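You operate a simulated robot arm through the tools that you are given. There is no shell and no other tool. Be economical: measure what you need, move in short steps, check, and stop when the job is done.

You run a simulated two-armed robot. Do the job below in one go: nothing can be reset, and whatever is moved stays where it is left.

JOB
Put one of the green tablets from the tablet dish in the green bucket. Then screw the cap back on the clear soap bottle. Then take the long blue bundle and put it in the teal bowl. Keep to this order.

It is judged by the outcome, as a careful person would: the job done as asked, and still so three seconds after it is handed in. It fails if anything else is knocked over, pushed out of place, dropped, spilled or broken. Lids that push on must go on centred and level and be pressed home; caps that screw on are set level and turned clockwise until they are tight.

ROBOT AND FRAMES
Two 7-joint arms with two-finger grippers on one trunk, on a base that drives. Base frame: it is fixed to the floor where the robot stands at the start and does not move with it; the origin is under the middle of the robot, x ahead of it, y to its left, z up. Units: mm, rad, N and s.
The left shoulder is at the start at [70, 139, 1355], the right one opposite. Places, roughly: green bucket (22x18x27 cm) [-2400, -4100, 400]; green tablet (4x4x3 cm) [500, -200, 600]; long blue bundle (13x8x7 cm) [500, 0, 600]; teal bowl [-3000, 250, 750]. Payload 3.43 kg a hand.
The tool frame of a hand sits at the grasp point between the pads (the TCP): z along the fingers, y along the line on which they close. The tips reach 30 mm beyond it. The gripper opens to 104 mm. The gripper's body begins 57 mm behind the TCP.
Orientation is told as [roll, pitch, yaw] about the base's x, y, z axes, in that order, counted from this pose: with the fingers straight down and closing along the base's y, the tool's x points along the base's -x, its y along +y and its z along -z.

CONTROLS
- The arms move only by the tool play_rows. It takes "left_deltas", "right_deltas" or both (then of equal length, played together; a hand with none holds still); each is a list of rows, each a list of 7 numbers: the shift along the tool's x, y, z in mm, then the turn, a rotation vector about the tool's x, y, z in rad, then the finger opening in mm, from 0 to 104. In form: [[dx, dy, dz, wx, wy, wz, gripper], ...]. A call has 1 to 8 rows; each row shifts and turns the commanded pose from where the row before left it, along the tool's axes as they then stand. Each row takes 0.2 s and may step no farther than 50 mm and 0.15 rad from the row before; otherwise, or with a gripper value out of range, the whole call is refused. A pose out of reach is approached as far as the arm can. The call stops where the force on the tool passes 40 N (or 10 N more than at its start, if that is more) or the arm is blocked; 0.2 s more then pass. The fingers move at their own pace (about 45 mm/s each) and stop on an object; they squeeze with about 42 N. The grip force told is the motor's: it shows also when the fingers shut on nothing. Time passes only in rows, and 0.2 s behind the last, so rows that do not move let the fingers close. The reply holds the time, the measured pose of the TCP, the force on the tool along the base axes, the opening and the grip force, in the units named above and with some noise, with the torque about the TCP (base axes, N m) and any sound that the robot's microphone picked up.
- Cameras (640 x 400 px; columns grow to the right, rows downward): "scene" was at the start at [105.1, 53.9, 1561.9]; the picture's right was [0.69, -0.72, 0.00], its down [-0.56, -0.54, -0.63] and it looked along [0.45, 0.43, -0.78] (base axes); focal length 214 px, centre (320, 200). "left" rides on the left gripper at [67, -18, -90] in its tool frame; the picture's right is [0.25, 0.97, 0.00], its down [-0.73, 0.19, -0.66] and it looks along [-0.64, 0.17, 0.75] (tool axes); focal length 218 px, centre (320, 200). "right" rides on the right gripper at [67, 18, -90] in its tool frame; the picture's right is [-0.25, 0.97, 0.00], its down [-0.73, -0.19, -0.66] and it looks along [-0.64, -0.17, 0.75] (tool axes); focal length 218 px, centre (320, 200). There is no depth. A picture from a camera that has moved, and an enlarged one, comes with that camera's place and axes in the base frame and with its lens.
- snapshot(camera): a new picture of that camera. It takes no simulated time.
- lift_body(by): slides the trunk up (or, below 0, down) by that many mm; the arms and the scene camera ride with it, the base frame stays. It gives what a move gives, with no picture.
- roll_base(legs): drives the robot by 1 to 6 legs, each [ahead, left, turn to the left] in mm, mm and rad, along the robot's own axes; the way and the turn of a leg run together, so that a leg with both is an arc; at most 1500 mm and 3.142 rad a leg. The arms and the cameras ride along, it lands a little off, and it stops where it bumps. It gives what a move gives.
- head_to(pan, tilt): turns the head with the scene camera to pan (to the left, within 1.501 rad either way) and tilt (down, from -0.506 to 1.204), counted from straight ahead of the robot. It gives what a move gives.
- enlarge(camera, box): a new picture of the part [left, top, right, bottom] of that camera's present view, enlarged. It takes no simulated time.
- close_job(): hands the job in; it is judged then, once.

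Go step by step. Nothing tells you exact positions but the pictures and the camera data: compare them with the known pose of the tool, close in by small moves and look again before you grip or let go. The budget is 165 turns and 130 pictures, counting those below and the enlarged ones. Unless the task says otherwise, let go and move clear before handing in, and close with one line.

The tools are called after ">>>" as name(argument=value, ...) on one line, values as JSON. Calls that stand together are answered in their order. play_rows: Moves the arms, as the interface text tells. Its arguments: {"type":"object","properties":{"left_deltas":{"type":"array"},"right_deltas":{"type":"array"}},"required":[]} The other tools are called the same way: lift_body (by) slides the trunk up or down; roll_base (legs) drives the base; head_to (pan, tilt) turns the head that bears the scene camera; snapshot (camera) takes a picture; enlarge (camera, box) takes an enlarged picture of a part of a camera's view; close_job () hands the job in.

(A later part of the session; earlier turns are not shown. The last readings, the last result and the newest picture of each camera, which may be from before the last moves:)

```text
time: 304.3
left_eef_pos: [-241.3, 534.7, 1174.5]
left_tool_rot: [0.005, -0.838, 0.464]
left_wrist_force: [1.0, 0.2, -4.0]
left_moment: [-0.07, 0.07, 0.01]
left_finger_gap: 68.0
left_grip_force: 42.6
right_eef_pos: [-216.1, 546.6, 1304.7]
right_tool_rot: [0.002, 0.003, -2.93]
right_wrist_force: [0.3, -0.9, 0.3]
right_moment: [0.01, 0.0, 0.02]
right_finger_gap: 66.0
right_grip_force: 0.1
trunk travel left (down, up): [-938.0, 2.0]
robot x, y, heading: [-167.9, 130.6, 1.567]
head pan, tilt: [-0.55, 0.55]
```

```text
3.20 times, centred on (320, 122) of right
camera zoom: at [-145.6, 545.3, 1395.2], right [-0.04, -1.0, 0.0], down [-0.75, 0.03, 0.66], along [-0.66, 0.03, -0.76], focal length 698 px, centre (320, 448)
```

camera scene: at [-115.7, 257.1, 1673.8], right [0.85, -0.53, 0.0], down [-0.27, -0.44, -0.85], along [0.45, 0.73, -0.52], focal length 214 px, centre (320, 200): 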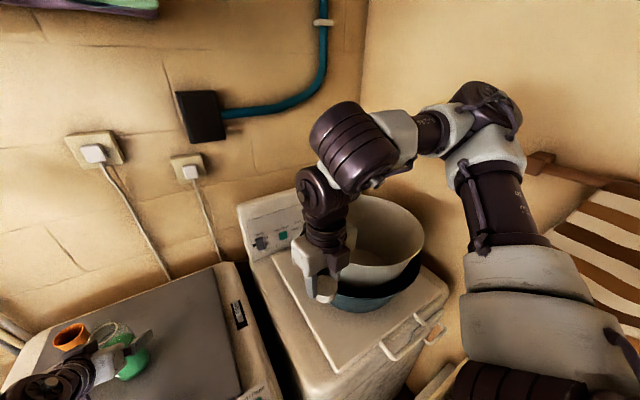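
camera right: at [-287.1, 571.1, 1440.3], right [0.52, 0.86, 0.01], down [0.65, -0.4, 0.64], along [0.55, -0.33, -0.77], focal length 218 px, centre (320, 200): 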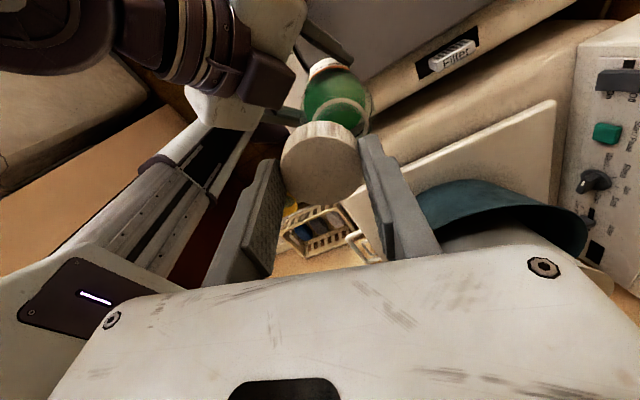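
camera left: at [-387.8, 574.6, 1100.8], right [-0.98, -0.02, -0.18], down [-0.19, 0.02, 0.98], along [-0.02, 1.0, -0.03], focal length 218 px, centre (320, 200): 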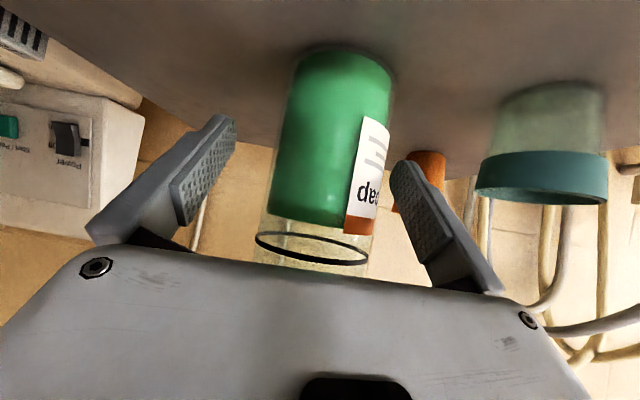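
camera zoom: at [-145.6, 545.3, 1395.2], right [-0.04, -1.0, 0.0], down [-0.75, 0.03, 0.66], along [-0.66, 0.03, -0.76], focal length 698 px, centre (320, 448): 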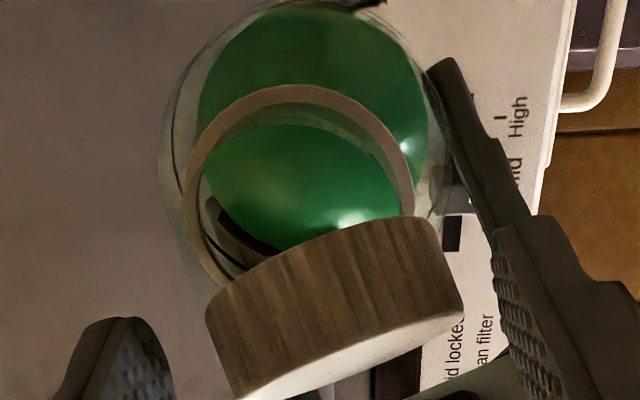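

The cap wasn't threaded — it slipped in the grip and tipped when released. I'll regrip it where it is and level it by tilting the hand about the closing axis.

>>> play_rows(right_deltas=[[0, 0, 1, 0, 0, 0, 60], [0, 0, 0, 0, 0, 0, 50], [0, 0, 0, 0, 0, 0, 35], [0, 0, 0, 0, 0, 0, 35], [0, 0, -10, 0, 0, 0, 35], [0, 0, -15, 0, 0, 0, 35], [0, 0, -10, 0, 0, 0, 35]])

>>> play_rows(right_deltas=[[0, 0, 0, 0, -0.13, 0, 35], [0, 0, 0, 0, -0.13, 0, 35], [0, 0, 0, 0, -0.13, 0, 35], [0, 0, 0, 0, -0.13, 0, 35], [0, 0, 0, 0, -0.13, 0, 35], [0, 0, 0, 0, 0, 0, 35]])

>>> snapshot(camera="right")

```text
time: 305.9
left_eef_pos: [-242.4, 534.6, 1173.8]
left_tool_rot: [0.003, -0.839, 0.464]
left_wrist_force: [0.8, 0.4, -3.0]
left_moment: [-0.07, 0.11, 0.02]
left_finger_gap: 68.1
left_grip_force: 42.2
right_eef_pos: [-214.9, 548.3, 1339.3]
right_tool_rot: [0.001, 0.001, -2.931]
right_wrist_force: [-0.4, -0.6, -1.0]
right_moment: [0.0, 0.05, 0.0]
right_finger_gap: 42.3
right_grip_force: 42.0
trunk travel left (down, up): [-938.0, 2.0]
robot x, y, heading: [-165.0, 130.3, 1.565]
head pan, tilt: [-0.55, 0.55]
```

```text
time: 307.3
left_eef_pos: [-241.9, 533.7, 1174.6]
left_tool_rot: [0.004, -0.839, 0.463]
left_wrist_force: [-0.8, -0.9, -4.5]
left_moment: [-0.05, 0.12, 0.0]
left_finger_gap: 67.9
left_grip_force: 41.4
right_eef_pos: [-215.6, 547.6, 1339.4]
right_tool_rot: [0.0, -0.65, -2.931]
right_wrist_force: [-0.3, -0.6, 0.8]
right_moment: [0.0, -0.01, 0.03]
right_finger_gap: 41.8
right_grip_force: 41.8
trunk travel left (down, up): [-938.0, 2.0]
robot x, y, heading: [-168.0, 132.1, 1.562]
head pan, tilt: [-0.55, 0.55]
```

```text
12 pictures are left
camera right: at [-105.9, 553.8, 1370.2], right [0.01, -0.99, 0.15], down [-0.22, 0.15, 0.96], along [-0.98, -0.04, -0.22], focal length 218 px, centre (320, 200)
```

right: 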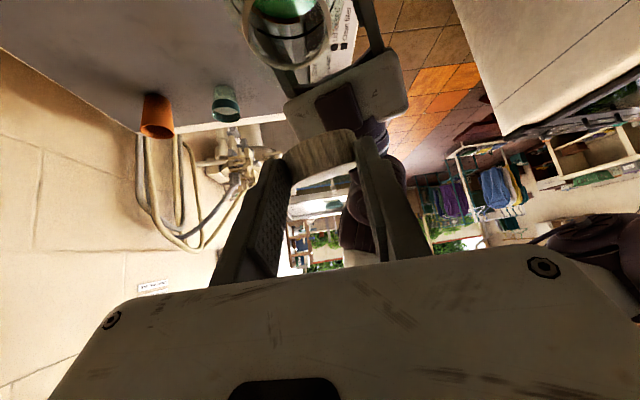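

I'll set the cap back on the lid, then regrip it vertically from two perpendicular directions so it is exactly centred on the tool. First shift base left (both hands holding) and move the right hand over a free spot of the lid.

>>> roll_base(legs=[[0, 125, 0]])

>>> play_rows(right_deltas=[[24, 4, -18, 0, 0, 0, 35], [24, 4, -18, 0, 0, 0, 35], [24, 4, -18, 0, 0, 0, 35], [24, 4, -18, 0, 0, 0, 35], [12, -15, 16, 0, 0, 0, 35], [24, -10, 32, 0, 0, 0, 35], [24, 0, 32, 0, 0, 0, 35], [24, 0, 32, 0, 0, 0, 35]])

```text
time: 308.5
left_eef_pos: [-360.6, 534.8, 1175.8]
left_tool_rot: [0.003, -0.834, 0.458]
left_wrist_force: [0.6, -1.0, -3.9]
left_moment: [-0.06, 0.1, -0.01]
left_finger_gap: 67.8
left_grip_force: 42.1
right_eef_pos: [-335.0, 548.3, 1340.0]
right_tool_rot: [0.001, -0.653, -2.934]
right_wrist_force: [-0.8, -1.2, -0.9]
right_moment: [0.01, 0.05, 0.0]
right_finger_gap: 41.1
right_grip_force: 41.5
trunk travel left (down, up): [-938.0, 2.0]
robot x, y, heading: [-294.2, 129.7, 1.565]
head pan, tilt: [-0.55, 0.55]
```

```text
time: 310.3
left_eef_pos: [-364.7, 533.9, 1174.7]
left_tool_rot: [0.003, -0.835, 0.461]
left_wrist_force: [0.3, 0.7, -3.0]
left_moment: [-0.05, 0.14, 0.0]
left_finger_gap: 68.0
left_grip_force: 41.7
right_eef_pos: [-222.8, 582.5, 1198.9]
right_tool_rot: [0.0, -0.648, -2.932]
right_wrist_force: [0.3, -0.9, -1.0]
right_moment: [0.02, 0.02, -0.02]
right_finger_gap: 38.4
right_grip_force: 42.1
trunk travel left (down, up): [-938.0, 2.0]
robot x, y, heading: [-291.5, 128.1, 1.571]
head pan, tilt: [-0.55, 0.55]
```

The cap is slowly squeezing out of the off-centre grip; I'll get it down to the lid right away.

>>> play_rows(right_deltas=[[24, 0, 32, 0, 0, 0, 36], [24, 0, 32, 0, 0, 0, 36], [18, 0, 24, 0, 0, 0, 36], [6, 0, 8, 0, 0, 0, 36], [3, 0, 4, 0, 0, 0, 36]])

>>> enlarge(camera="right", box=[200, 70, 440, 220])

```text
time: 311.5
left_eef_pos: [-365.4, 533.7, 1174.6]
left_tool_rot: [0.003, -0.839, 0.461]
left_wrist_force: [0.2, -1.1, -3.3]
left_moment: [-0.05, 0.13, 0.0]
left_finger_gap: 67.6
left_grip_force: 42.1
right_eef_pos: [-225.1, 580.3, 1072.8]
right_tool_rot: [0.002, -0.649, -2.933]
right_wrist_force: [0.1, 0.3, 0.4]
right_moment: [0.02, -0.01, -0.02]
right_finger_gap: 37.0
right_grip_force: 41.9
trunk travel left (down, up): [-938.0, 2.0]
robot x, y, heading: [-291.6, 129.8, 1.568]
head pan, tilt: [-0.55, 0.55]
```

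```text
2.67 times, centred on (320, 145) of right
camera zoom: at [-115.1, 586.9, 1104.7], right [0.0, -0.99, 0.15], down [-0.22, 0.15, 0.96], along [-0.98, -0.04, -0.22], focal length 582 px, centre (320, 347)
```

zoom: 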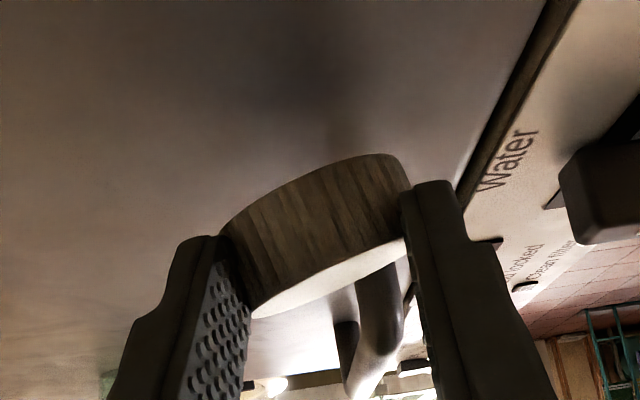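

>>> play_rows(right_deltas=[[3, 0, 4, 0, 0, 0, 36], [3, 0, 4, 0, 0, 0, 36], [2.4, 0, 3.2, 0, 0, 0, 36], [2.4, 0, 3.2, 0, 0, 0, 36], [2.4, 0, 3.2, 0, 0, 0, 36]])

```text
time: 312.7
left_eef_pos: [-365.7, 534.5, 1175.1]
left_tool_rot: [0.002, -0.837, 0.462]
left_wrist_force: [0.3, -0.1, -3.5]
left_moment: [-0.07, 0.11, 0.01]
left_finger_gap: 68.1
left_grip_force: 42.2
right_eef_pos: [-225.7, 580.9, 1052.8]
right_tool_rot: [0.001, -0.647, -2.935]
right_wrist_force: [0.4, -0.8, 0.5]
right_moment: [0.0, -0.02, 0.0]
right_finger_gap: 35.9
right_grip_force: 0.0
trunk travel left (down, up): [-938.0, 2.0]
robot x, y, heading: [-289.5, 130.5, 1.568]
head pan, tilt: [-0.55, 0.55]
```

The cap came free close to the lid. I'll check where it lies.

>>> play_rows(right_deltas=[[-20, 0, -26, 0, 0.13, 0, 70], [-20, 0, -26, 0, 0.13, 0, 80], [0, 0, 0, 0, 0.13, 0, 80], [0, 0, 0, 0, 0.13, 0, 80], [0, 0, 0, 0, 0.13, 0, 80]])

>>> snapshot(camera="right")

```text
time: 313.9
left_eef_pos: [-369.0, 535.7, 1173.6]
left_tool_rot: [0.002, -0.84, 0.46]
left_wrist_force: [-0.7, -0.3, -4.1]
left_moment: [-0.1, 0.11, 0.0]
left_finger_gap: 68.0
left_grip_force: 41.8
right_eef_pos: [-231.4, 580.2, 1116.9]
right_tool_rot: [0.0, 0.005, -2.932]
right_wrist_force: [-1.2, -0.7, -0.5]
right_moment: [0.04, 0.03, 0.03]
right_finger_gap: 80.0
right_grip_force: 0.0
trunk travel left (down, up): [-938.0, 2.0]
robot x, y, heading: [-291.2, 123.4, 1.568]
head pan, tilt: [-0.55, 0.55]
```

```text
10 pictures are left
camera right: at [-162.1, 577.8, 1207.3], right [-0.05, -1.0, 0.0], down [-0.76, 0.04, 0.65], along [-0.65, 0.03, -0.76], focal length 218 px, centre (320, 200)
```

right: 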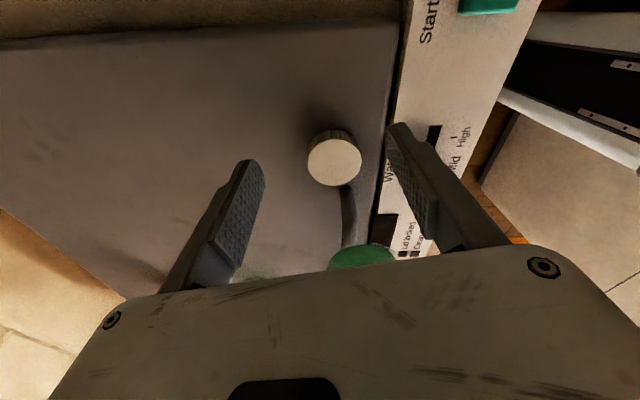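

The cap lies flat at [−263,570]. I'll shift the bottle (left hand) away a little, then grip the cap vertically.

>>> play_rows(left_deltas=[[15, 11, -17, 0, 0, 0, 50], [15, 11, -17, 0, 0, 0, 50], [0, 0, 0, 0, 0, 0, 50], [0, 0, 0, 0, 0, 0, 50], [0, 0, 0, 0, 0, 0, 50], [0, 0, 0, 0, 0, 0, 50], [0, 0, 0, 0, 0, 0, 50]], right_deltas=[[0, 0, 0, 0, 0, 0, 80], [-17, 1.3, 0, 0, 0, 0, 80], [-16.3, 1.4, 0, 0, 0, 0, 80], [0, 0, 20, 0, 0, 0, 80], [0, 0, 20, 0, 0, 0, 80], [0, 0, 15, 0, 0, 0, 80], [0, 0, 0, 0, 0, 0, 80]])

```text
time: 315.5
left_eef_pos: [-416.8, 534.2, 1175.5]
left_tool_rot: [0.002, -0.838, 0.458]
left_wrist_force: [0.4, 0.3, -2.9]
left_moment: [-0.05, 0.11, -0.01]
left_finger_gap: 67.9
left_grip_force: 41.7
right_eef_pos: [-262.3, 570.5, 1060.5]
right_tool_rot: [0.001, -0.001, -2.932]
right_wrist_force: [-0.2, -0.7, 0.5]
right_moment: [0.01, -0.01, -0.01]
right_finger_gap: 80.0
right_grip_force: 0.1
trunk travel left (down, up): [-938.0, 2.0]
robot x, y, heading: [-293.7, 127.1, 1.567]
head pan, tilt: [-0.55, 0.55]
```

>>> play_rows(right_deltas=[[0, 0, 6, 0, 0, 0, 80], [0, 0, 0, 0, 0, 0, 60], [0, 0, 0, 0, 0, 0, 36], [0, 0, 0, 0, 0, 0, 36], [0, 0, 0, 0, 0, 0, 36]])

```text
time: 316.7
left_eef_pos: [-417.2, 534.5, 1175.9]
left_tool_rot: [0.0, -0.838, 0.46]
left_wrist_force: [-0.7, 0.2, -3.8]
left_moment: [-0.07, 0.11, 0.0]
left_finger_gap: 68.0
left_grip_force: 42.3
right_eef_pos: [-262.1, 570.0, 1054.7]
right_tool_rot: [0.001, 0.002, -2.931]
right_wrist_force: [0.2, -0.6, -0.1]
right_moment: [-0.01, 0.0, 0.0]
right_finger_gap: 46.5
right_grip_force: 41.3
trunk travel left (down, up): [-938.0, 2.0]
robot x, y, heading: [-290.7, 131.1, 1.568]
head pan, tilt: [-0.55, 0.55]
```

>>> play_rows(right_deltas=[[0, 0, -14, 0, 0, 0, 36], [26, -9.8, 0, 0, 0, 0, 36], [26, -9.8, 0, 0, 0, 0, 36], [0, 0, 10, 0, 0, 0, 36], [0, 0, 4, 0, 0, 0, 36], [0, 0, 0, 0, 0, 0, 60], [0, 0, 0, 0, 0, 0, 70], [0, 0, 0, 0, 0, -0.143, 70]])

>>> play_rows(right_deltas=[[0, 0, 0, 0, 0, -0.145, 70], [0, 0, 0, 0, 0, -0.145, 70], [0, 0, 0, 0, 0, -0.145, 70], [0, 0, 0, 0, 0, -0.145, 70], [0, 0, 0, 0, 0, -0.145, 70], [0, 0, 0, 0, 0, -0.145, 70], [0, 0, 0, 0, 0, -0.145, 70], [0, 0, 0, 0, 0, -0.145, 70]])

>>> play_rows(right_deltas=[[0, 0, 0, 0, 0, -0.145, 70], [0, 0, 0, 0, 0, -0.145, 70], [0, 0, 0, 0, 0, 0, 55], [0, 0, 0, 0, 0, 0, 36], [0, 0, 0, 0, 0, 0, 36], [0, 0, 0, 0, 0, 0, 36]])

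```text
time: 318.5
left_eef_pos: [-416.7, 533.6, 1176.7]
left_tool_rot: [0.004, -0.838, 0.459]
left_wrist_force: [0.2, 1.0, -3.9]
left_moment: [-0.08, 0.12, -0.04]
left_finger_gap: 68.0
left_grip_force: 41.4
right_eef_pos: [-216.1, 599.8, 1056.0]
right_tool_rot: [0.002, 0.002, -2.787]
right_wrist_force: [0.3, 1.0, 0.4]
right_moment: [0.0, -0.01, -0.03]
right_finger_gap: 70.0
right_grip_force: 0.1
trunk travel left (down, up): [-938.0, 2.0]
robot x, y, heading: [-290.0, 129.3, 1.562]
head pan, tilt: [-0.55, 0.55]
```

```text
time: 320.3
left_eef_pos: [-417.4, 534.6, 1176.6]
left_tool_rot: [0.001, -0.838, 0.46]
left_wrist_force: [0.2, 0.9, -3.9]
left_moment: [-0.06, 0.12, 0.0]
left_finger_gap: 67.8
left_grip_force: 42.3
right_eef_pos: [-216.2, 600.4, 1054.9]
right_tool_rot: [0.001, -0.001, -1.628]
right_wrist_force: [-0.4, 0.0, -0.3]
right_moment: [0.02, -0.02, -0.01]
right_finger_gap: 70.0
right_grip_force: 0.0
trunk travel left (down, up): [-938.0, 2.0]
robot x, y, heading: [-293.0, 127.1, 1.568]
head pan, tilt: [-0.55, 0.55]
```

```text
time: 321.7
left_eef_pos: [-415.7, 534.6, 1176.5]
left_tool_rot: [0.002, -0.838, 0.462]
left_wrist_force: [0.0, -0.2, -4.2]
left_moment: [-0.06, 0.13, -0.03]
left_finger_gap: 68.0
left_grip_force: 41.7
right_eef_pos: [-215.1, 600.7, 1054.9]
right_tool_rot: [0.003, -0.002, -1.339]
right_wrist_force: [0.5, 0.0, 0.3]
right_moment: [0.03, -0.01, 0.0]
right_finger_gap: 46.4
right_grip_force: 41.6
trunk travel left (down, up): [-938.0, 2.0]
robot x, y, heading: [-290.4, 131.0, 1.565]
head pan, tilt: [-0.55, 0.55]
```

The cap is now centred on the tool in both directions. I'll lift it, return the bottle inward, and wind the yaw back.

>>> play_rows(left_deltas=[[0, 0, 0, 0, 0, 0, 50], [0, 0, 0, 0, 0, 0, 50], [0, 0, 0, 0, 0, 0, 50], [0, 0, 0, 0, 0, 0, 50], [0, 0, 0, 0, 0, 0, 50], [0, 0, 0, 0, 0, 0, 50], [-15, -11, 17, 0, 0, 0, 50], [-15, -11, 17, 0, 0, 0, 50]], right_deltas=[[0, 0, -20, 0, 0, 0, 36], [0, 0, -38, 0, 0, 0, 36], [0, 0, -40, 0, 0, 0, 36], [0, 0, -40, 0, 0, 0, 36], [0, 0, -40, 0, 0, 0, 36], [0, 0, -40, 0, 0, 0, 36], [0, 0, -40, 0, 0, 0, 36], [0, 0, -35, 0, 0, 0, 36]])

>>> play_rows(right_deltas=[[0, 0, 0, 0, 0, -0.1475, 36], [0, 0, 0, 0, 0, -0.1475, 36], [0, 0, 0, 0, 0, -0.1475, 36], [0, 0, 0, 0, 0, -0.1475, 36], [0, 0, 0, 0, 0, -0.1475, 36], [0, 0, 0, 0, 0, -0.1475, 36], [0, 0, 0, 0, 0, -0.1475, 36], [0, 0, 0, 0, 0, -0.1475, 36]])

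>>> play_rows(right_deltas=[[0, 0, 0, 0, 0, -0.1475, 36], [0, 0, 0, 0, 0, -0.1475, 36], [0, 0, 0, 0, 0, -0.1475, 36], [0, 0, 0, 0, 0, -0.1475, 36], [0, 0, 0, 0, 0, 0, 36]])

```text
time: 323.5
left_eef_pos: [-362.5, 535.3, 1175.2]
left_tool_rot: [0.003, -0.836, 0.458]
left_wrist_force: [0.4, -0.4, -4.2]
left_moment: [-0.03, 0.14, 0.0]
left_finger_gap: 67.9
left_grip_force: 42.1
right_eef_pos: [-212.5, 600.1, 1347.8]
right_tool_rot: [0.001, -0.003, -1.339]
right_wrist_force: [-0.1, 0.8, 0.3]
right_moment: [0.03, 0.02, -0.01]
right_finger_gap: 46.5
right_grip_force: 42.0
trunk travel left (down, up): [-938.0, 2.0]
robot x, y, heading: [-294.9, 132.7, 1.564]
head pan, tilt: [-0.55, 0.55]
```

```text
time: 325.3
left_eef_pos: [-366.5, 535.1, 1174.8]
left_tool_rot: [0.005, -0.836, 0.461]
left_wrist_force: [-0.2, -0.6, -4.3]
left_moment: [-0.05, 0.12, 0.01]
left_finger_gap: 68.1
left_grip_force: 42.3
right_eef_pos: [-215.2, 601.1, 1348.7]
right_tool_rot: [-0.001, -0.001, -0.155]
right_wrist_force: [-0.6, -0.3, 1.2]
right_moment: [0.01, 0.02, 0.02]
right_finger_gap: 46.6
right_grip_force: 41.9
trunk travel left (down, up): [-938.0, 2.0]
robot x, y, heading: [-290.7, 131.1, 1.568]
head pan, tilt: [-0.55, 0.55]
```

```text
time: 326.5
left_eef_pos: [-365.9, 535.0, 1174.6]
left_tool_rot: [0.004, -0.837, 0.462]
left_wrist_force: [0.3, 0.1, -4.5]
left_moment: [-0.07, 0.11, 0.04]
left_finger_gap: 68.0
left_grip_force: 41.9
right_eef_pos: [-215.4, 601.2, 1349.0]
right_tool_rot: [-0.001, 0.001, 0.434]
right_wrist_force: [0.9, 0.2, 1.7]
right_moment: [-0.01, -0.01, 0.0]
right_finger_gap: 46.9
right_grip_force: 42.0
trunk travel left (down, up): [-938.0, 2.0]
robot x, y, heading: [-290.7, 128.5, 1.565]
head pan, tilt: [-0.55, 0.55]
```

>>> play_rows(right_deltas=[[33.6, 1.1, 0, 0, 0, 0, 36], [33.6, 1.1, 0, 0, 0, 0, 36], [33.6, 1.1, 0, 0, 0, 0, 36], [33.8, 1, 0, 0, 0, 0, 36], [0, 0, 15, 0, 0, 0, 36], [0, 0, 12, 0, 0, 0, 36], [0, 0, 0, 0, 0, 0, 36]])

>>> enlarge(camera="right", box=[220, 60, 420, 185])

```text
time: 328.1
left_eef_pos: [-367.7, 534.6, 1175.3]
left_tool_rot: [0.002, -0.837, 0.459]
left_wrist_force: [0.4, -0.5, -3.5]
left_moment: [-0.06, 0.1, -0.01]
left_finger_gap: 67.8
left_grip_force: 42.6
right_eef_pos: [-339.6, 548.6, 1322.6]
right_tool_rot: [-0.002, -0.001, 0.431]
right_wrist_force: [0.7, 0.5, 0.3]
right_moment: [0.01, 0.03, 0.01]
right_finger_gap: 46.8
right_grip_force: 42.3
trunk travel left (down, up): [-938.0, 2.0]
robot x, y, heading: [-290.4, 132.8, 1.57]
head pan, tilt: [-0.55, 0.55]
```

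```text
3.20 times, centred on (320, 122) of right
camera zoom: at [-407.7, 537.1, 1411.5], right [-0.17, 0.98, 0.0], down [0.74, 0.13, 0.66], along [0.65, 0.11, -0.75], focal length 698 px, centre (320, 448)
```

zoom: 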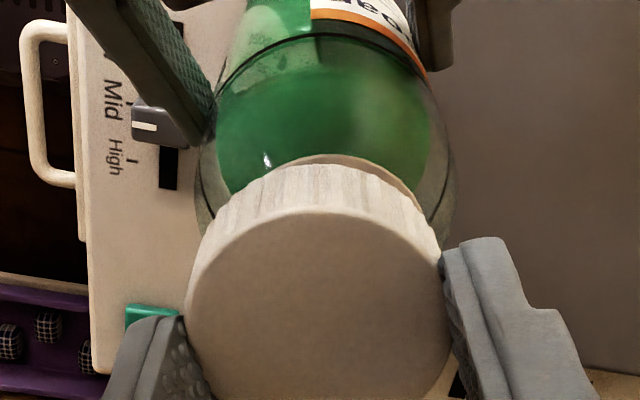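

The hand picture suggests an offset along x; I'll check with the head camera.

>>> head_to(pan=0.0, tilt=0.75)

>>> enlarge(camera="scene", box=[210, 130, 370, 260])

```text
time: 329.1
left_eef_pos: [-366.8, 535.8, 1174.7]
left_tool_rot: [0.003, -0.837, 0.459]
left_wrist_force: [0.2, 0.3, -4.1]
left_moment: [-0.01, 0.08, 0.02]
left_finger_gap: 67.8
left_grip_force: 42.1
right_eef_pos: [-338.8, 548.5, 1321.6]
right_tool_rot: [-0.002, -0.001, 0.431]
right_wrist_force: [-0.1, 0.5, 0.5]
right_moment: [0.01, 0.01, 0.0]
right_finger_gap: 46.7
right_grip_force: 41.8
trunk travel left (down, up): [-938.0, 2.0]
robot x, y, heading: [-290.4, 129.2, 1.563]
head pan, tilt: [0.0, 0.75]
```

```text
3.08 times, centred on (290, 195) of scene
camera zoom: at [-290.8, 264.5, 1661.3], right [1.0, 0.0, 0.0], down [0.0, -0.68, -0.73], along [0.0, 0.73, -0.68], focal length 660 px, centre (412, 215)
```

zoom: 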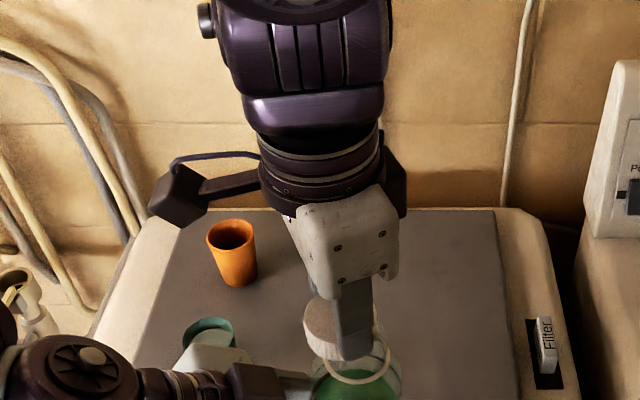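

The bottle top leans ~10 mm toward +x: it pivoted in the left grip when pressed. I'll tilt the left hand back 0.12 rad to set it upright and check again.

>>> play_rows(left_deltas=[[0, 0, 0, 0, -0.06, 0, 50], [0, 0, 0, 0, -0.06, 0, 50], [0, 0, 0, 0, 0, 0, 50]], right_deltas=[[-3, 0, -6, 0, 0, 0, 36], [0, 0, 0, 0, 0, 0, 36], [0, 0, 0, 0, 0, 0, 36]])

>>> enlarge(camera="right", box=[220, 40, 420, 200])

```text
time: 329.9
left_eef_pos: [-386.1, 548.3, 1180.7]
left_tool_rot: [0.005, -0.956, 0.46]
left_wrist_force: [0.5, 0.5, -4.0]
left_moment: [-0.07, 0.15, -0.01]
left_finger_gap: 67.8
left_grip_force: 41.8
left hand out of reach, approached as far as the arm can: row 1
right_eef_pos: [-334.8, 551.2, 1327.9]
right_tool_rot: [-0.001, 0.001, 0.431]
right_wrist_force: [0.2, 0.2, 0.6]
right_moment: [-0.04, 0.02, -0.02]
right_finger_gap: 46.6
right_grip_force: 42.2
trunk travel left (down, up): [-938.0, 2.0]
robot x, y, heading: [-291.5, 130.2, 1.57]
head pan, tilt: [0.0, 0.75]
```

```text
2.50 times, centred on (320, 120) of right
camera zoom: at [-402.3, 539.8, 1417.6], right [-0.17, 0.98, 0.0], down [0.74, 0.13, 0.66], along [0.65, 0.11, -0.75], focal length 546 px, centre (320, 400)
```

zoom: 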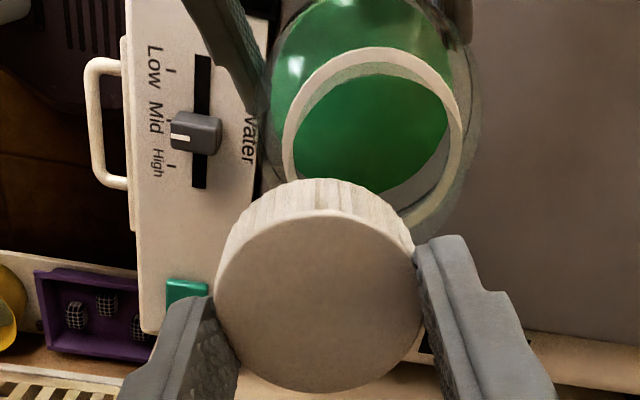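

Now the ring looks level, and the bottle axis is at [−359,561], matching the left-hand offset. I'll bring the bottle back toward me 22 mm and move the cap over it.

>>> play_rows(left_deltas=[[0, -11, 0, 0, 0, 0, 50], [0, -11, 0, 0, 0, 0, 50], [0, 0, 0, 0, 0, 0, 50]])

```text
time: 330.7
left_eef_pos: [-386.7, 547.2, 1180.1]
left_tool_rot: [0.003, -0.958, 0.458]
left_wrist_force: [0.1, 0.1, -3.9]
left_moment: [-0.03, 0.1, -0.01]
left_finger_gap: 68.2
left_grip_force: 42.3
left hand out of reach, approached as far as the arm can: row 1, 2
right_eef_pos: [-336.9, 549.0, 1326.9]
right_tool_rot: [-0.001, 0.0, 0.431]
right_wrist_force: [0.0, 0.1, 0.4]
right_moment: [0.01, 0.01, 0.01]
right_finger_gap: 46.9
right_grip_force: 42.7
trunk travel left (down, up): [-938.0, 2.0]
robot x, y, heading: [-293.8, 128.5, 1.567]
head pan, tilt: [0.0, 0.75]
```

>>> play_rows(right_deltas=[[6.6, 10.1, 0, 0, 0, 0, 36], [6.6, 10.1, 0, 0, 0, 0, 36], [0, 0, 4, 0, 0, 0, 36], [0, 0, 4, 0, 0, 0, 36], [0, 0, 0, 0, 0, 0, 36]])

>>> enlarge(camera="right", box=[220, 40, 420, 200])

```text
time: 331.9
left_eef_pos: [-387.9, 547.3, 1181.3]
left_tool_rot: [0.004, -0.957, 0.46]
left_wrist_force: [-0.3, -1.1, -4.8]
left_moment: [-0.07, 0.11, -0.01]
left_finger_gap: 68.0
left_grip_force: 42.4
right_eef_pos: [-356.2, 562.2, 1319.4]
right_tool_rot: [-0.003, -0.002, 0.431]
right_wrist_force: [0.1, 0.2, -0.3]
right_moment: [-0.01, -0.02, -0.03]
right_finger_gap: 46.7
right_grip_force: 41.8
trunk travel left (down, up): [-938.0, 2.0]
robot x, y, heading: [-296.4, 131.5, 1.567]
head pan, tilt: [0.0, 0.75]
```

```text
2.50 times, centred on (320, 120) of right
camera zoom: at [-425.7, 551.8, 1409.4], right [-0.17, 0.98, 0.0], down [0.74, 0.13, 0.66], along [0.65, 0.11, -0.75], focal length 546 px, centre (320, 400)
```

zoom: 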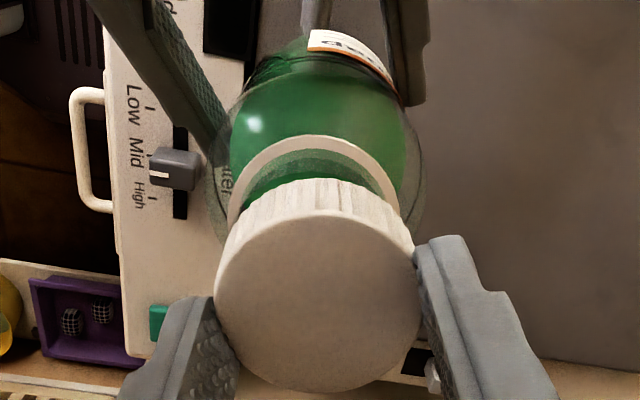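

Aligned within ~1.5 mm; I'll apply the last correction and touch down lightly.

>>> play_rows(right_deltas=[[0.8, -1.2, 0.5, 0, 0, 0, 36], [0, 0, 1, 0, 0, 0, 36], [0, 0, 0.7, 0, 0, 0, 36], [0, 0, 0.5, 0, 0, 0, 36], [0, 0, 0, 0, 0, 0, 36]])

```text
time: 333.1
left_eef_pos: [-387.4, 545.5, 1179.4]
left_tool_rot: [0.003, -0.956, 0.46]
left_wrist_force: [0.6, 0.3, -10.8]
left_moment: [-0.27, 0.34, 0.02]
left_finger_gap: 67.9
left_grip_force: 41.6
right_eef_pos: [-356.6, 561.2, 1316.7]
right_tool_rot: [-0.002, 0.0, 0.431]
right_wrist_force: [-0.5, 0.2, 7.7]
right_moment: [0.0, 0.11, 0.02]
right_finger_gap: 46.6
right_grip_force: 41.8
trunk travel left (down, up): [-938.0, 2.0]
robot x, y, heading: [-289.7, 126.7, 1.567]
head pan, tilt: [0.0, 0.75]
```

>>> play_rows(right_deltas=[[0.9, 0.4, 0, 0, 0, 0, 36], [0, 0, 0, 0, 0, 0, 36]])

>>> play_rows(right_deltas=[[0.9, 0.4, 0, 0, 0, 0, 36], [0, 0, 0, 0, 0, 0, 36]])

>>> play_rows(right_deltas=[[-0.4, 0.9, 0, 0, 0, 0, 36], [0, 0, 0, 0, 0, 0, 36]])

>>> play_rows(right_deltas=[[0.8, -1.8, 0, 0, 0, 0, 36], [0, 0, 0, 0, 0, 0, 36]])

```text
time: 333.7
left_eef_pos: [-389.0, 546.0, 1179.5]
left_tool_rot: [0.004, -0.958, 0.46]
left_wrist_force: [-3.3, -1.2, -13.8]
left_moment: [-0.07, -0.02, 0.01]
left_finger_gap: 67.9
left_grip_force: 41.9
right_eef_pos: [-357.6, 560.8, 1316.6]
right_tool_rot: [-0.002, -0.001, 0.431]
right_wrist_force: [3.8, 0.6, 9.8]
right_moment: [-0.06, -0.06, 0.05]
right_finger_gap: 46.7
right_grip_force: 41.0
trunk travel left (down, up): [-938.0, 2.0]
robot x, y, heading: [-290.8, 128.8, 1.568]
head pan, tilt: [0.0, 0.75]
```

```text
time: 334.3
left_eef_pos: [-388.1, 547.4, 1179.9]
left_tool_rot: [0.003, -0.957, 0.461]
left_wrist_force: [-8.8, -1.4, -16.0]
left_moment: [-0.05, -0.5, 0.07]
left_finger_gap: 67.9
left_grip_force: 41.8
right_eef_pos: [-359.0, 561.2, 1315.5]
right_tool_rot: [-0.001, -0.001, 0.431]
right_wrist_force: [8.9, 0.8, 11.9]
right_moment: [-0.01, -0.1, 0.0]
right_finger_gap: 46.6
right_grip_force: 42.6
trunk travel left (down, up): [-938.0, 2.0]
robot x, y, heading: [-293.9, 131.5, 1.572]
head pan, tilt: [0.0, 0.75]
```

```text
time: 334.9
left_eef_pos: [-387.4, 546.1, 1180.0]
left_tool_rot: [0.007, -0.956, 0.459]
left_wrist_force: [-5.2, 4.3, -18.3]
left_moment: [-0.56, -0.24, 0.12]
left_finger_gap: 67.9
left_grip_force: 42.0
right_eef_pos: [-361.7, 561.5, 1317.1]
right_tool_rot: [-0.004, 0.0, 0.432]
right_wrist_force: [6.3, -4.1, 15.0]
right_moment: [-0.29, 0.03, 0.09]
right_finger_gap: 46.5
right_grip_force: 41.9
trunk travel left (down, up): [-938.0, 2.0]
robot x, y, heading: [-293.9, 130.2, 1.564]
head pan, tilt: [0.0, 0.75]
```

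```text
time: 335.5
left_eef_pos: [-386.9, 546.6, 1180.0]
left_tool_rot: [0.002, -0.959, 0.459]
left_wrist_force: [-2.1, -3.4, -15.1]
left_moment: [0.34, 0.0, -0.02]
left_finger_gap: 67.9
left_grip_force: 41.8
right_eef_pos: [-359.7, 559.9, 1315.9]
right_tool_rot: [-0.003, 0.0, 0.431]
right_wrist_force: [2.0, 3.1, 10.9]
right_moment: [-0.09, 0.04, -0.04]
right_finger_gap: 46.5
right_grip_force: 41.4
trunk travel left (down, up): [-938.0, 2.0]
robot x, y, heading: [-292.4, 128.0, 1.568]
head pan, tilt: [0.0, 0.75]
```

The side forces show the cap is captured by the neck now. I'll re-balance and turn clockwise with a light press, no forced feed.

>>> play_rows(right_deltas=[[-0.65, 0.5, -0.5, 0, 0, 0, 36], [0, 0, 0, 0, 0, 0.14, 36], [0, 0, 0, 0, 0, 0.14, 36], [0, 0, 0, 0, 0, 0.14, 36], [0, 0, 0, 0, 0, 0.14, 36], [0, 0, 0, 0, 0, 0.14, 36], [0, 0, 0, 0, 0, 0.14, 36], [0, 0, 0, 0, 0, 0.14, 36]])

```text
time: 337.3
left_eef_pos: [-387.4, 547.4, 1180.0]
left_tool_rot: [0.004, -0.958, 0.459]
left_wrist_force: [-0.4, 0.5, -3.9]
left_moment: [-0.08, 0.08, -0.02]
left_finger_gap: 68.1
left_grip_force: 41.7
right_eef_pos: [-358.9, 561.1, 1317.5]
right_tool_rot: [0.001, -0.001, -0.551]
right_wrist_force: [0.5, -0.2, 1.0]
right_moment: [0.02, 0.04, -0.01]
right_finger_gap: 46.8
right_grip_force: 42.2
trunk travel left (down, up): [-938.0, 2.0]
robot x, y, heading: [-292.1, 131.4, 1.57]
head pan, tilt: [0.0, 0.75]
```

The contact force vanished as it turned — it's drawing down. I'll keep turning with a small feed.

>>> play_rows(right_deltas=[[0, 0, 0.5, 0, 0, 0.14, 36], [0, 0, 0.5, 0, 0, 0.14, 36], [0, 0, 0.5, 0, 0, 0.14, 36], [0, 0, 0.5, 0, 0, 0.14, 36], [0, 0, 0.5, 0, 0, 0.14, 36], [0, 0, 0.5, 0, 0, 0.14, 36], [0, 0, 0.5, 0, 0, 0.14, 36], [0, 0, 0.5, 0, 0, 0.14, 36]])

```text
time: 339.1
left_eef_pos: [-386.9, 547.5, 1181.0]
left_tool_rot: [0.004, -0.959, 0.457]
left_wrist_force: [6.1, 0.2, -1.8]
left_moment: [-0.02, 0.67, -0.12]
left_finger_gap: 67.9
left_grip_force: 41.8
right_eef_pos: [-360.3, 561.1, 1313.5]
right_tool_rot: [0.001, -0.002, -1.673]
right_wrist_force: [-6.3, 0.0, -3.3]
right_moment: [-0.01, 0.14, 0.02]
right_finger_gap: 46.3
right_grip_force: 41.7
trunk travel left (down, up): [-938.0, 2.0]
robot x, y, heading: [-290.9, 131.4, 1.563]
head pan, tilt: [0.0, 0.75]
```

Thread engaged (it now pulls the hand down). I'll relieve the side force and continue.

>>> play_rows(right_deltas=[[0, -1.3, 1, 0, 0, 0, 36], [0, 0, 0.6, 0, 0, 0.14, 36], [0, 0, 0.6, 0, 0, 0.14, 36], [0, 0, 0.6, 0, 0, 0.14, 36], [0, 0, 0.6, 0, 0, 0.14, 36], [0, 0, 0.6, 0, 0, 0.14, 36], [0, 0, 0.6, 0, 0, 0.14, 36], [0, 0, 0.6, 0, 0, 0.14, 36]])

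```text
time: 340.9
left_eef_pos: [-387.9, 546.7, 1179.3]
left_tool_rot: [0.005, -0.957, 0.459]
left_wrist_force: [0.3, 0.0, -3.5]
left_moment: [-0.08, 0.09, 0.01]
left_finger_gap: 68.2
left_grip_force: 41.2
right_eef_pos: [-360.0, 560.6, 1307.5]
right_tool_rot: [0.004, 0.0, -2.651]
right_wrist_force: [-0.2, 0.3, 0.5]
right_moment: [0.02, 0.01, -0.03]
right_finger_gap: 46.6
right_grip_force: 41.7
trunk travel left (down, up): [-938.0, 2.0]
robot x, y, heading: [-293.9, 126.4, 1.569]
head pan, tilt: [0.0, 0.75]
```

Forces are now near zero; I'll test that the cap is really captured by nudging sideways and up.

>>> play_rows(right_deltas=[[0, 0, -1.5, 0, 0, 0, 36], [0, 0, 0, 0, 0, 0, 36]])

>>> play_rows(right_deltas=[[0, 0, 3, 0, 0, 0, 36], [0, 0, 0, 0, 0, 0, 36]])

```text
time: 341.5
left_eef_pos: [-387.5, 546.4, 1181.0]
left_tool_rot: [0.003, -0.959, 0.46]
left_wrist_force: [-0.3, -0.5, -4.3]
left_moment: [-0.07, 0.15, 0.02]
left_finger_gap: 67.9
left_grip_force: 42.1
right_eef_pos: [-360.7, 560.6, 1309.1]
right_tool_rot: [0.002, 0.001, -2.649]
right_wrist_force: [1.2, 0.0, -0.7]
right_moment: [-0.01, -0.01, -0.01]
right_finger_gap: 46.8
right_grip_force: 42.1
trunk travel left (down, up): [-938.0, 2.0]
robot x, y, heading: [-290.6, 132.1, 1.567]
head pan, tilt: [0.0, 0.75]
```

```text
time: 342.1
left_eef_pos: [-388.0, 547.1, 1179.9]
left_tool_rot: [0.003, -0.959, 0.457]
left_wrist_force: [-0.8, -0.5, -3.2]
left_moment: [-0.06, 0.11, 0.05]
left_finger_gap: 67.9
left_grip_force: 41.5
right_eef_pos: [-360.5, 561.2, 1307.5]
right_tool_rot: [0.0, 0.001, -2.648]
right_wrist_force: [0.2, 0.3, -0.1]
right_moment: [0.03, -0.02, 0.03]
right_finger_gap: 46.9
right_grip_force: 42.6
trunk travel left (down, up): [-938.0, 2.0]
robot x, y, heading: [-292.5, 129.7, 1.565]
head pan, tilt: [0.0, 0.75]
```

It's free vertically: the skirt is over the neck but not threaded. I'll feed down until it touches, then turn.

>>> play_rows(right_deltas=[[0, 0, 2, 0, 0, 0, 36], [0, 0, 2, 0, 0, 0, 36], [0, 0, 2, 0, 0, 0, 36], [0, 0, 1.5, 0, 0, 0, 36], [0, 0, 1.5, 0, 0, 0, 36], [0, 0, 1.5, 0, 0, 0, 36]])

```text
time: 343.5
left_eef_pos: [-388.4, 546.0, 1179.2]
left_tool_rot: [0.002, -0.953, 0.46]
left_wrist_force: [-3.1, 4.5, -27.9]
left_moment: [-0.65, 0.55, 0.18]
left_finger_gap: 68.1
left_grip_force: 41.5
right_eef_pos: [-360.3, 560.2, 1295.9]
right_tool_rot: [0.002, 0.0, -2.649]
right_wrist_force: [3.6, -3.3, 24.7]
right_moment: [-0.26, -0.15, -0.02]
right_finger_gap: 46.6
right_grip_force: 42.2
trunk travel left (down, up): [-938.0, 2.0]
robot x, y, heading: [-292.9, 127.9, 1.568]
head pan, tilt: [0.0, 0.75]
```

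The cap has gone all the way down to the collar. Now I'll ease the press and turn clockwise to tighten.

>>> play_rows(right_deltas=[[0, 0, -1, 0, 0, 0, 36], [0, 0, 0, 0, 0, 0.1, 36], [0, 0, 0, 0, 0, 0.1, 36], [0, 0, 0, 0, 0, 0.1, 36], [0, 0, 0, 0, 0, 0, 36]])

```text
time: 344.7
left_eef_pos: [-388.1, 547.1, 1180.9]
left_tool_rot: [0.001, -0.956, 0.46]
left_wrist_force: [-6.6, -1.3, -17.0]
left_moment: [-0.4, 0.04, 0.05]
left_finger_gap: 68.0
left_grip_force: 41.5
right_eef_pos: [-360.0, 561.7, 1297.6]
right_tool_rot: [0.003, 0.002, -2.953]
right_wrist_force: [5.9, 1.4, 14.1]
right_moment: [0.24, -0.3, 0.0]
right_finger_gap: 46.7
right_grip_force: 41.9
trunk travel left (down, up): [-938.0, 2.0]
robot x, y, heading: [-291.0, 132.2, 1.565]
head pan, tilt: [0.0, 0.75]
```

>>> play_rows(right_deltas=[[0, 0, -1, 0, 0, 0, 36], [0, 0, 0, 0, 0, 0, 56], [0, 0, 0, 0, 0, 0, 68], [0, 0, 0, 0, 0, 0, 68]])

>>> enlarge(camera="right", box=[220, 40, 420, 200])

```text
time: 345.7
left_eef_pos: [-386.9, 547.3, 1180.4]
left_tool_rot: [0.004, -0.959, 0.459]
left_wrist_force: [-0.2, -0.3, -3.7]
left_moment: [-0.02, 0.12, 0.02]
left_finger_gap: 68.1
left_grip_force: 42.0
right_eef_pos: [-360.8, 561.1, 1296.8]
right_tool_rot: [0.003, 0.0, -2.948]
right_wrist_force: [-0.1, 1.1, -0.2]
right_moment: [-0.01, -0.01, -0.05]
right_finger_gap: 67.8
right_grip_force: 0.1
trunk travel left (down, up): [-938.0, 2.0]
robot x, y, heading: [-289.0, 128.0, 1.568]
head pan, tilt: [0.0, 0.75]
```

```text
2.50 times, centred on (320, 120) of right
camera zoom: at [-290.5, 557.8, 1388.3], right [-0.06, -1.0, 0.0], down [-0.75, 0.05, 0.66], along [-0.65, 0.04, -0.76], focal length 546 px, centre (320, 400)
```

zoom: 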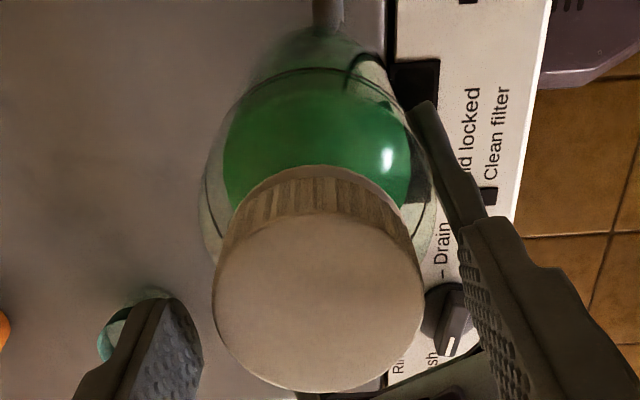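

The cap sits level and centred on the neck. I'll wind the open hand back, regrip and turn clockwise until tight.

>>> play_rows(right_deltas=[[0, 0, 0, 0, 0, -0.149, 68], [0, 0, 0, 0, 0, -0.149, 68], [0, 0, 0, 0, 0, -0.149, 68], [0, 0, 0, 0, 0, -0.149, 68], [0, 0, 0, 0, 0, -0.149, 68], [0, 0, 0, 0, 0, -0.149, 68], [0, 0, 0, 0, 0, -0.149, 68], [0, 0, 0, 0, 0, -0.149, 68]])

>>> play_rows(right_deltas=[[0, 0, 0, 0, 0, -0.149, 68], [0, 0, 0, 0, 0, -0.149, 68], [0, 0, 0, 0, 0, -0.149, 68], [0, 0, 0, 0, 0, -0.149, 68], [0, 0, 0, 0, 0, -0.149, 68], [0, 0, 0, 0, 0, -0.149, 68], [0, 0, 0, 0, 0, -0.149, 68], [0, 0, 0, 0, 0, -0.149, 68]])

>>> play_rows(right_deltas=[[0, 0, 0, 0, 0, -0.149, 68], [0, 0, 0, 0, 0, -0.149, 68], [0, 0, 0, 0, 0, -0.149, 68], [0, 0, 0, 0, 0, -0.149, 68], [0, 0, 0, 0, 0, -0.149, 68], [0, 0, 0, 0, 0, 0, 50], [0, 0, 0, 0, 0, 0, 36], [0, 0, 0, 0, 0, 0, 36]])

>>> play_rows(right_deltas=[[0, 0, 0.5, 0, 0, 0.14, 36], [0, 0, 0.2, 0, 0, 0.14, 36], [0, 0, 0.2, 0, 0, 0.14, 36], [0, 0, 0.2, 0, 0, 0.14, 36], [0, 0, 0.2, 0, 0, 0.14, 36], [0, 0, 0.2, 0, 0, 0.14, 36], [0, 0, 0.2, 0, 0, 0.14, 36], [0, 0, 0.2, 0, 0, 0.14, 36]])

```text
time: 347.5
left_eef_pos: [-388.7, 546.3, 1179.9]
left_tool_rot: [0.003, -0.957, 0.459]
left_wrist_force: [-1.1, 0.0, -4.8]
left_moment: [-0.1, 0.14, 0.03]
left_finger_gap: 68.1
left_grip_force: 42.0
right_eef_pos: [-360.5, 560.8, 1298.3]
right_tool_rot: [0.001, -0.003, -1.754]
right_wrist_force: [0.2, 0.3, -0.7]
right_moment: [0.0, -0.02, 0.02]
right_finger_gap: 68.0
right_grip_force: 0.1
trunk travel left (down, up): [-938.0, 2.0]
robot x, y, heading: [-292.9, 130.5, 1.566]
head pan, tilt: [0.0, 0.75]
```

```text
time: 349.3
left_eef_pos: [-387.4, 546.8, 1180.1]
left_tool_rot: [0.004, -0.958, 0.46]
left_wrist_force: [0.7, -0.8, -3.9]
left_moment: [-0.06, 0.11, 0.02]
left_finger_gap: 67.6
left_grip_force: 42.3
right_eef_pos: [-360.1, 561.5, 1300.0]
right_tool_rot: [-0.001, -0.003, -0.562]
right_wrist_force: [-0.5, -1.1, 0.5]
right_moment: [0.01, 0.02, 0.01]
right_finger_gap: 68.1
right_grip_force: 0.0
trunk travel left (down, up): [-938.0, 2.0]
robot x, y, heading: [-288.4, 129.6, 1.567]
head pan, tilt: [0.0, 0.75]
```

```text
time: 351.1
left_eef_pos: [-387.9, 548.0, 1180.6]
left_tool_rot: [0.004, -0.958, 0.459]
left_wrist_force: [-1.5, 0.5, -3.1]
left_moment: [-0.14, 0.05, 0.07]
left_finger_gap: 68.0
left_grip_force: 41.6
right_eef_pos: [-360.1, 560.3, 1298.6]
right_tool_rot: [-0.002, -0.002, 0.181]
right_wrist_force: [1.5, -1.1, -1.4]
right_moment: [-0.05, -0.05, -0.01]
right_finger_gap: 47.0
right_grip_force: 42.2
trunk travel left (down, up): [-938.0, 2.0]
robot x, y, heading: [-289.9, 127.9, 1.566]
head pan, tilt: [0.0, 0.75]
```

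```text
time: 352.9
left_eef_pos: [-387.3, 546.5, 1180.3]
left_tool_rot: [0.003, -0.956, 0.459]
left_wrist_force: [-1.8, -3.7, -6.3]
left_moment: [-0.51, -0.3, -0.05]
left_finger_gap: 68.1
left_grip_force: 41.5
right_eef_pos: [-360.9, 561.5, 1296.2]
right_tool_rot: [0.001, -0.003, -0.943]
right_wrist_force: [1.0, 2.4, 1.2]
right_moment: [0.77, 0.18, 0.03]
right_finger_gap: 46.5
right_grip_force: 41.7
trunk travel left (down, up): [-938.0, 2.0]
robot x, y, heading: [-292.0, 128.0, 1.563]
head pan, tilt: [0.0, 0.75]
```

>>> play_rows(right_deltas=[[0, 0, 0.2, 0, 0, 0.14, 36], [0, 0, 0.2, 0, 0, 0.14, 36], [0, 0, 0.2, 0, 0, 0.14, 36], [0, 0, 0.2, 0, 0, 0.14, 36], [0, 0, 0.2, 0, 0, 0.14, 36], [0, 0, 0.2, 0, 0, 0.14, 36], [0, 0, 0.2, 0, 0, 0.14, 36], [0, 0, 0, 0, 0, 0.14, 36]])

>>> play_rows(right_deltas=[[0, 0, 0.2, 0, 0, 0.14, 36], [0, 0, 0.2, 0, 0, 0.14, 36], [0, 0, 0.2, 0, 0, 0.14, 36], [0, 0, 0.2, 0, 0, 0.14, 36], [0, 0, 0.2, 0, 0, 0.14, 36], [0, 0, 0.2, 0, 0, 0.14, 36]])

```text
time: 354.7
left_eef_pos: [-389.0, 547.2, 1180.6]
left_tool_rot: [0.002, -0.954, 0.46]
left_wrist_force: [-7.7, -8.8, -11.2]
left_moment: [-0.22, -0.17, -0.13]
left_finger_gap: 67.8
left_grip_force: 41.5
right_eef_pos: [-361.1, 562.0, 1294.9]
right_tool_rot: [0.004, 0.001, -2.06]
right_wrist_force: [8.4, 9.6, 8.3]
right_moment: [1.1, -0.42, 0.03]
right_finger_gap: 46.7
right_grip_force: 41.9
trunk travel left (down, up): [-938.0, 2.0]
robot x, y, heading: [-288.4, 130.2, 1.566]
head pan, tilt: [0.0, 0.75]
```

```text
time: 356.1
left_eef_pos: [-388.2, 547.1, 1179.9]
left_tool_rot: [0.006, -0.956, 0.459]
left_wrist_force: [-13.5, -8.4, -15.5]
left_moment: [-0.22, -0.41, -0.08]
left_finger_gap: 67.8
left_grip_force: 42.1
right_eef_pos: [-361.6, 560.3, 1294.0]
right_tool_rot: [0.002, 0.0, -2.9]
right_wrist_force: [13.4, 7.3, 12.1]
right_moment: [0.86, -0.63, 0.02]
right_finger_gap: 46.8
right_grip_force: 42.3
trunk travel left (down, up): [-938.0, 2.0]
robot x, y, heading: [-292.2, 128.6, 1.571]
head pan, tilt: [0.0, 0.75]
```

No tightening torque yet; one more stroke: release, wind back, regrip and turn again.

>>> play_rows(right_deltas=[[0, 0, -0.7, 0, 0, 0, 36], [0, 0, 0, 0, 0, 0, 56], [0, 0, 0, 0, 0, 0, 68], [0, 0, 0, 0, 0, -0.149, 68], [0, 0, 0, 0, 0, -0.149, 68], [0, 0, 0, 0, 0, -0.149, 68], [0, 0, 0, 0, 0, -0.149, 68], [0, 0, 0, 0, 0, -0.149, 68]])

>>> play_rows(right_deltas=[[0, 0, 0, 0, 0, -0.149, 68], [0, 0, 0, 0, 0, -0.149, 68], [0, 0, 0, 0, 0, -0.149, 68], [0, 0, 0, 0, 0, -0.149, 68], [0, 0, 0, 0, 0, -0.149, 68], [0, 0, 0, 0, 0, -0.149, 68], [0, 0, 0, 0, 0, -0.149, 68], [0, 0, 0, 0, 0, -0.149, 68]])

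>>> play_rows(right_deltas=[[0, 0, 0, 0, 0, -0.149, 68], [0, 0, 0, 0, 0, -0.149, 68], [0, 0, 0, 0, 0, -0.149, 68], [0, 0, 0, 0, 0, -0.149, 68], [0, 0, 0, 0, 0, -0.149, 68], [0, 0, 0, 0, 0, 0, 50], [0, 0, 0, 0, 0, 0, 36], [0, 0, 0, 0, 0, 0, 36]])

>>> play_rows(right_deltas=[[0, 0, 0.2, 0, 0, 0.14, 36], [0, 0, 0.2, 0, 0, 0.14, 36], [0, 0, 0.2, 0, 0, 0.14, 36], [0, 0, 0.2, 0, 0, 0.14, 36], [0, 0, 0.2, 0, 0, 0.14, 36], [0, 0, 0.2, 0, 0, 0.14, 36], [0, 0, 0.2, 0, 0, 0.14, 36], [0, 0, 0.2, 0, 0, 0.14, 36]])

>>> play_rows(right_deltas=[[0, 0, 0.2, 0, 0, 0.14, 36], [0, 0, 0.2, 0, 0, 0.14, 36], [0, 0, 0.2, 0, 0, 0.14, 36], [0, 0, 0.2, 0, 0, 0.14, 36], [0, 0, 0.2, 0, 0, 0.14, 36], [0, 0, 0.2, 0, 0, 0.14, 36], [0, 0, 0.2, 0, 0, 0.14, 36], [0, 0, 0.2, 0, 0, 0.14, 36]])

```text
time: 357.9
left_eef_pos: [-388.3, 546.6, 1181.0]
left_tool_rot: [0.002, -0.959, 0.46]
left_wrist_force: [0.7, -0.4, -4.3]
left_moment: [-0.08, 0.11, 0.0]
left_finger_gap: 67.7
left_grip_force: 41.7
right_eef_pos: [-359.8, 562.5, 1293.3]
right_tool_rot: [0.002, -0.001, -2.15]
right_wrist_force: [-0.2, -0.6, -0.9]
right_moment: [-0.01, 0.01, 0.01]
right_finger_gap: 67.9
right_grip_force: 0.0
trunk travel left (down, up): [-938.0, 2.0]
robot x, y, heading: [-292.1, 126.0, 1.57]
head pan, tilt: [0.0, 0.75]
```

```text
time: 359.7
left_eef_pos: [-388.0, 547.5, 1180.6]
left_tool_rot: [0.004, -0.958, 0.458]
left_wrist_force: [0.6, 0.1, -3.6]
left_moment: [-0.04, 0.12, -0.01]
left_finger_gap: 68.0
left_grip_force: 41.7
right_eef_pos: [-360.5, 560.9, 1295.7]
right_tool_rot: [0.001, -0.002, -0.957]
right_wrist_force: [0.5, -0.1, -0.4]
right_moment: [-0.03, -0.03, -0.01]
right_finger_gap: 67.8
right_grip_force: 0.0
trunk travel left (down, up): [-938.0, 2.0]
robot x, y, heading: [-292.0, 128.4, 1.572]
head pan, tilt: [0.0, 0.75]
```

```text
time: 361.5
left_eef_pos: [-387.3, 546.9, 1179.4]
left_tool_rot: [0.005, -0.958, 0.461]
left_wrist_force: [0.0, 1.0, -3.1]
left_moment: [-0.23, 0.14, -0.01]
left_finger_gap: 67.9
left_grip_force: 42.2
right_eef_pos: [-360.0, 561.0, 1294.9]
right_tool_rot: [-0.002, -0.003, -0.215]
right_wrist_force: [-0.6, -1.9, -1.4]
right_moment: [-0.05, 0.01, 0.02]
right_finger_gap: 46.7
right_grip_force: 41.8
trunk travel left (down, up): [-938.0, 2.0]
robot x, y, heading: [-292.5, 129.2, 1.57]
head pan, tilt: [0.0, 0.75]
```

```text
time: 363.3
left_eef_pos: [-387.8, 546.6, 1180.8]
left_tool_rot: [0.003, -0.957, 0.46]
left_wrist_force: [0.8, 3.4, -4.3]
left_moment: [-0.96, 0.13, 0.05]
left_finger_gap: 68.1
left_grip_force: 42.3
right_eef_pos: [-361.0, 562.1, 1293.1]
right_tool_rot: [0.001, -0.001, -1.337]
right_wrist_force: [-1.9, -4.2, 0.2]
right_moment: [0.46, 0.23, -0.01]
right_finger_gap: 46.6
right_grip_force: 41.9
trunk travel left (down, up): [-938.0, 2.0]
robot x, y, heading: [-290.0, 129.4, 1.564]
head pan, tilt: [0.0, 0.75]
```

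```text
time: 365.1
left_eef_pos: [-386.9, 547.5, 1180.0]
left_tool_rot: [0.003, -0.96, 0.463]
left_wrist_force: [-3.0, 2.1, -5.9]
left_moment: [-0.24, 0.05, -0.84]
left_finger_gap: 68.3
left_grip_force: 42.2
right_eef_pos: [-361.4, 562.4, 1291.9]
right_tool_rot: [0.003, 0.0, -2.455]
right_wrist_force: [2.9, -1.4, 3.0]
right_moment: [-0.02, -0.14, 0.91]
right_finger_gap: 47.2
right_grip_force: 42.0
trunk travel left (down, up): [-938.0, 2.0]
robot x, y, heading: [-290.9, 127.6, 1.569]
head pan, tilt: [0.0, 0.75]
```

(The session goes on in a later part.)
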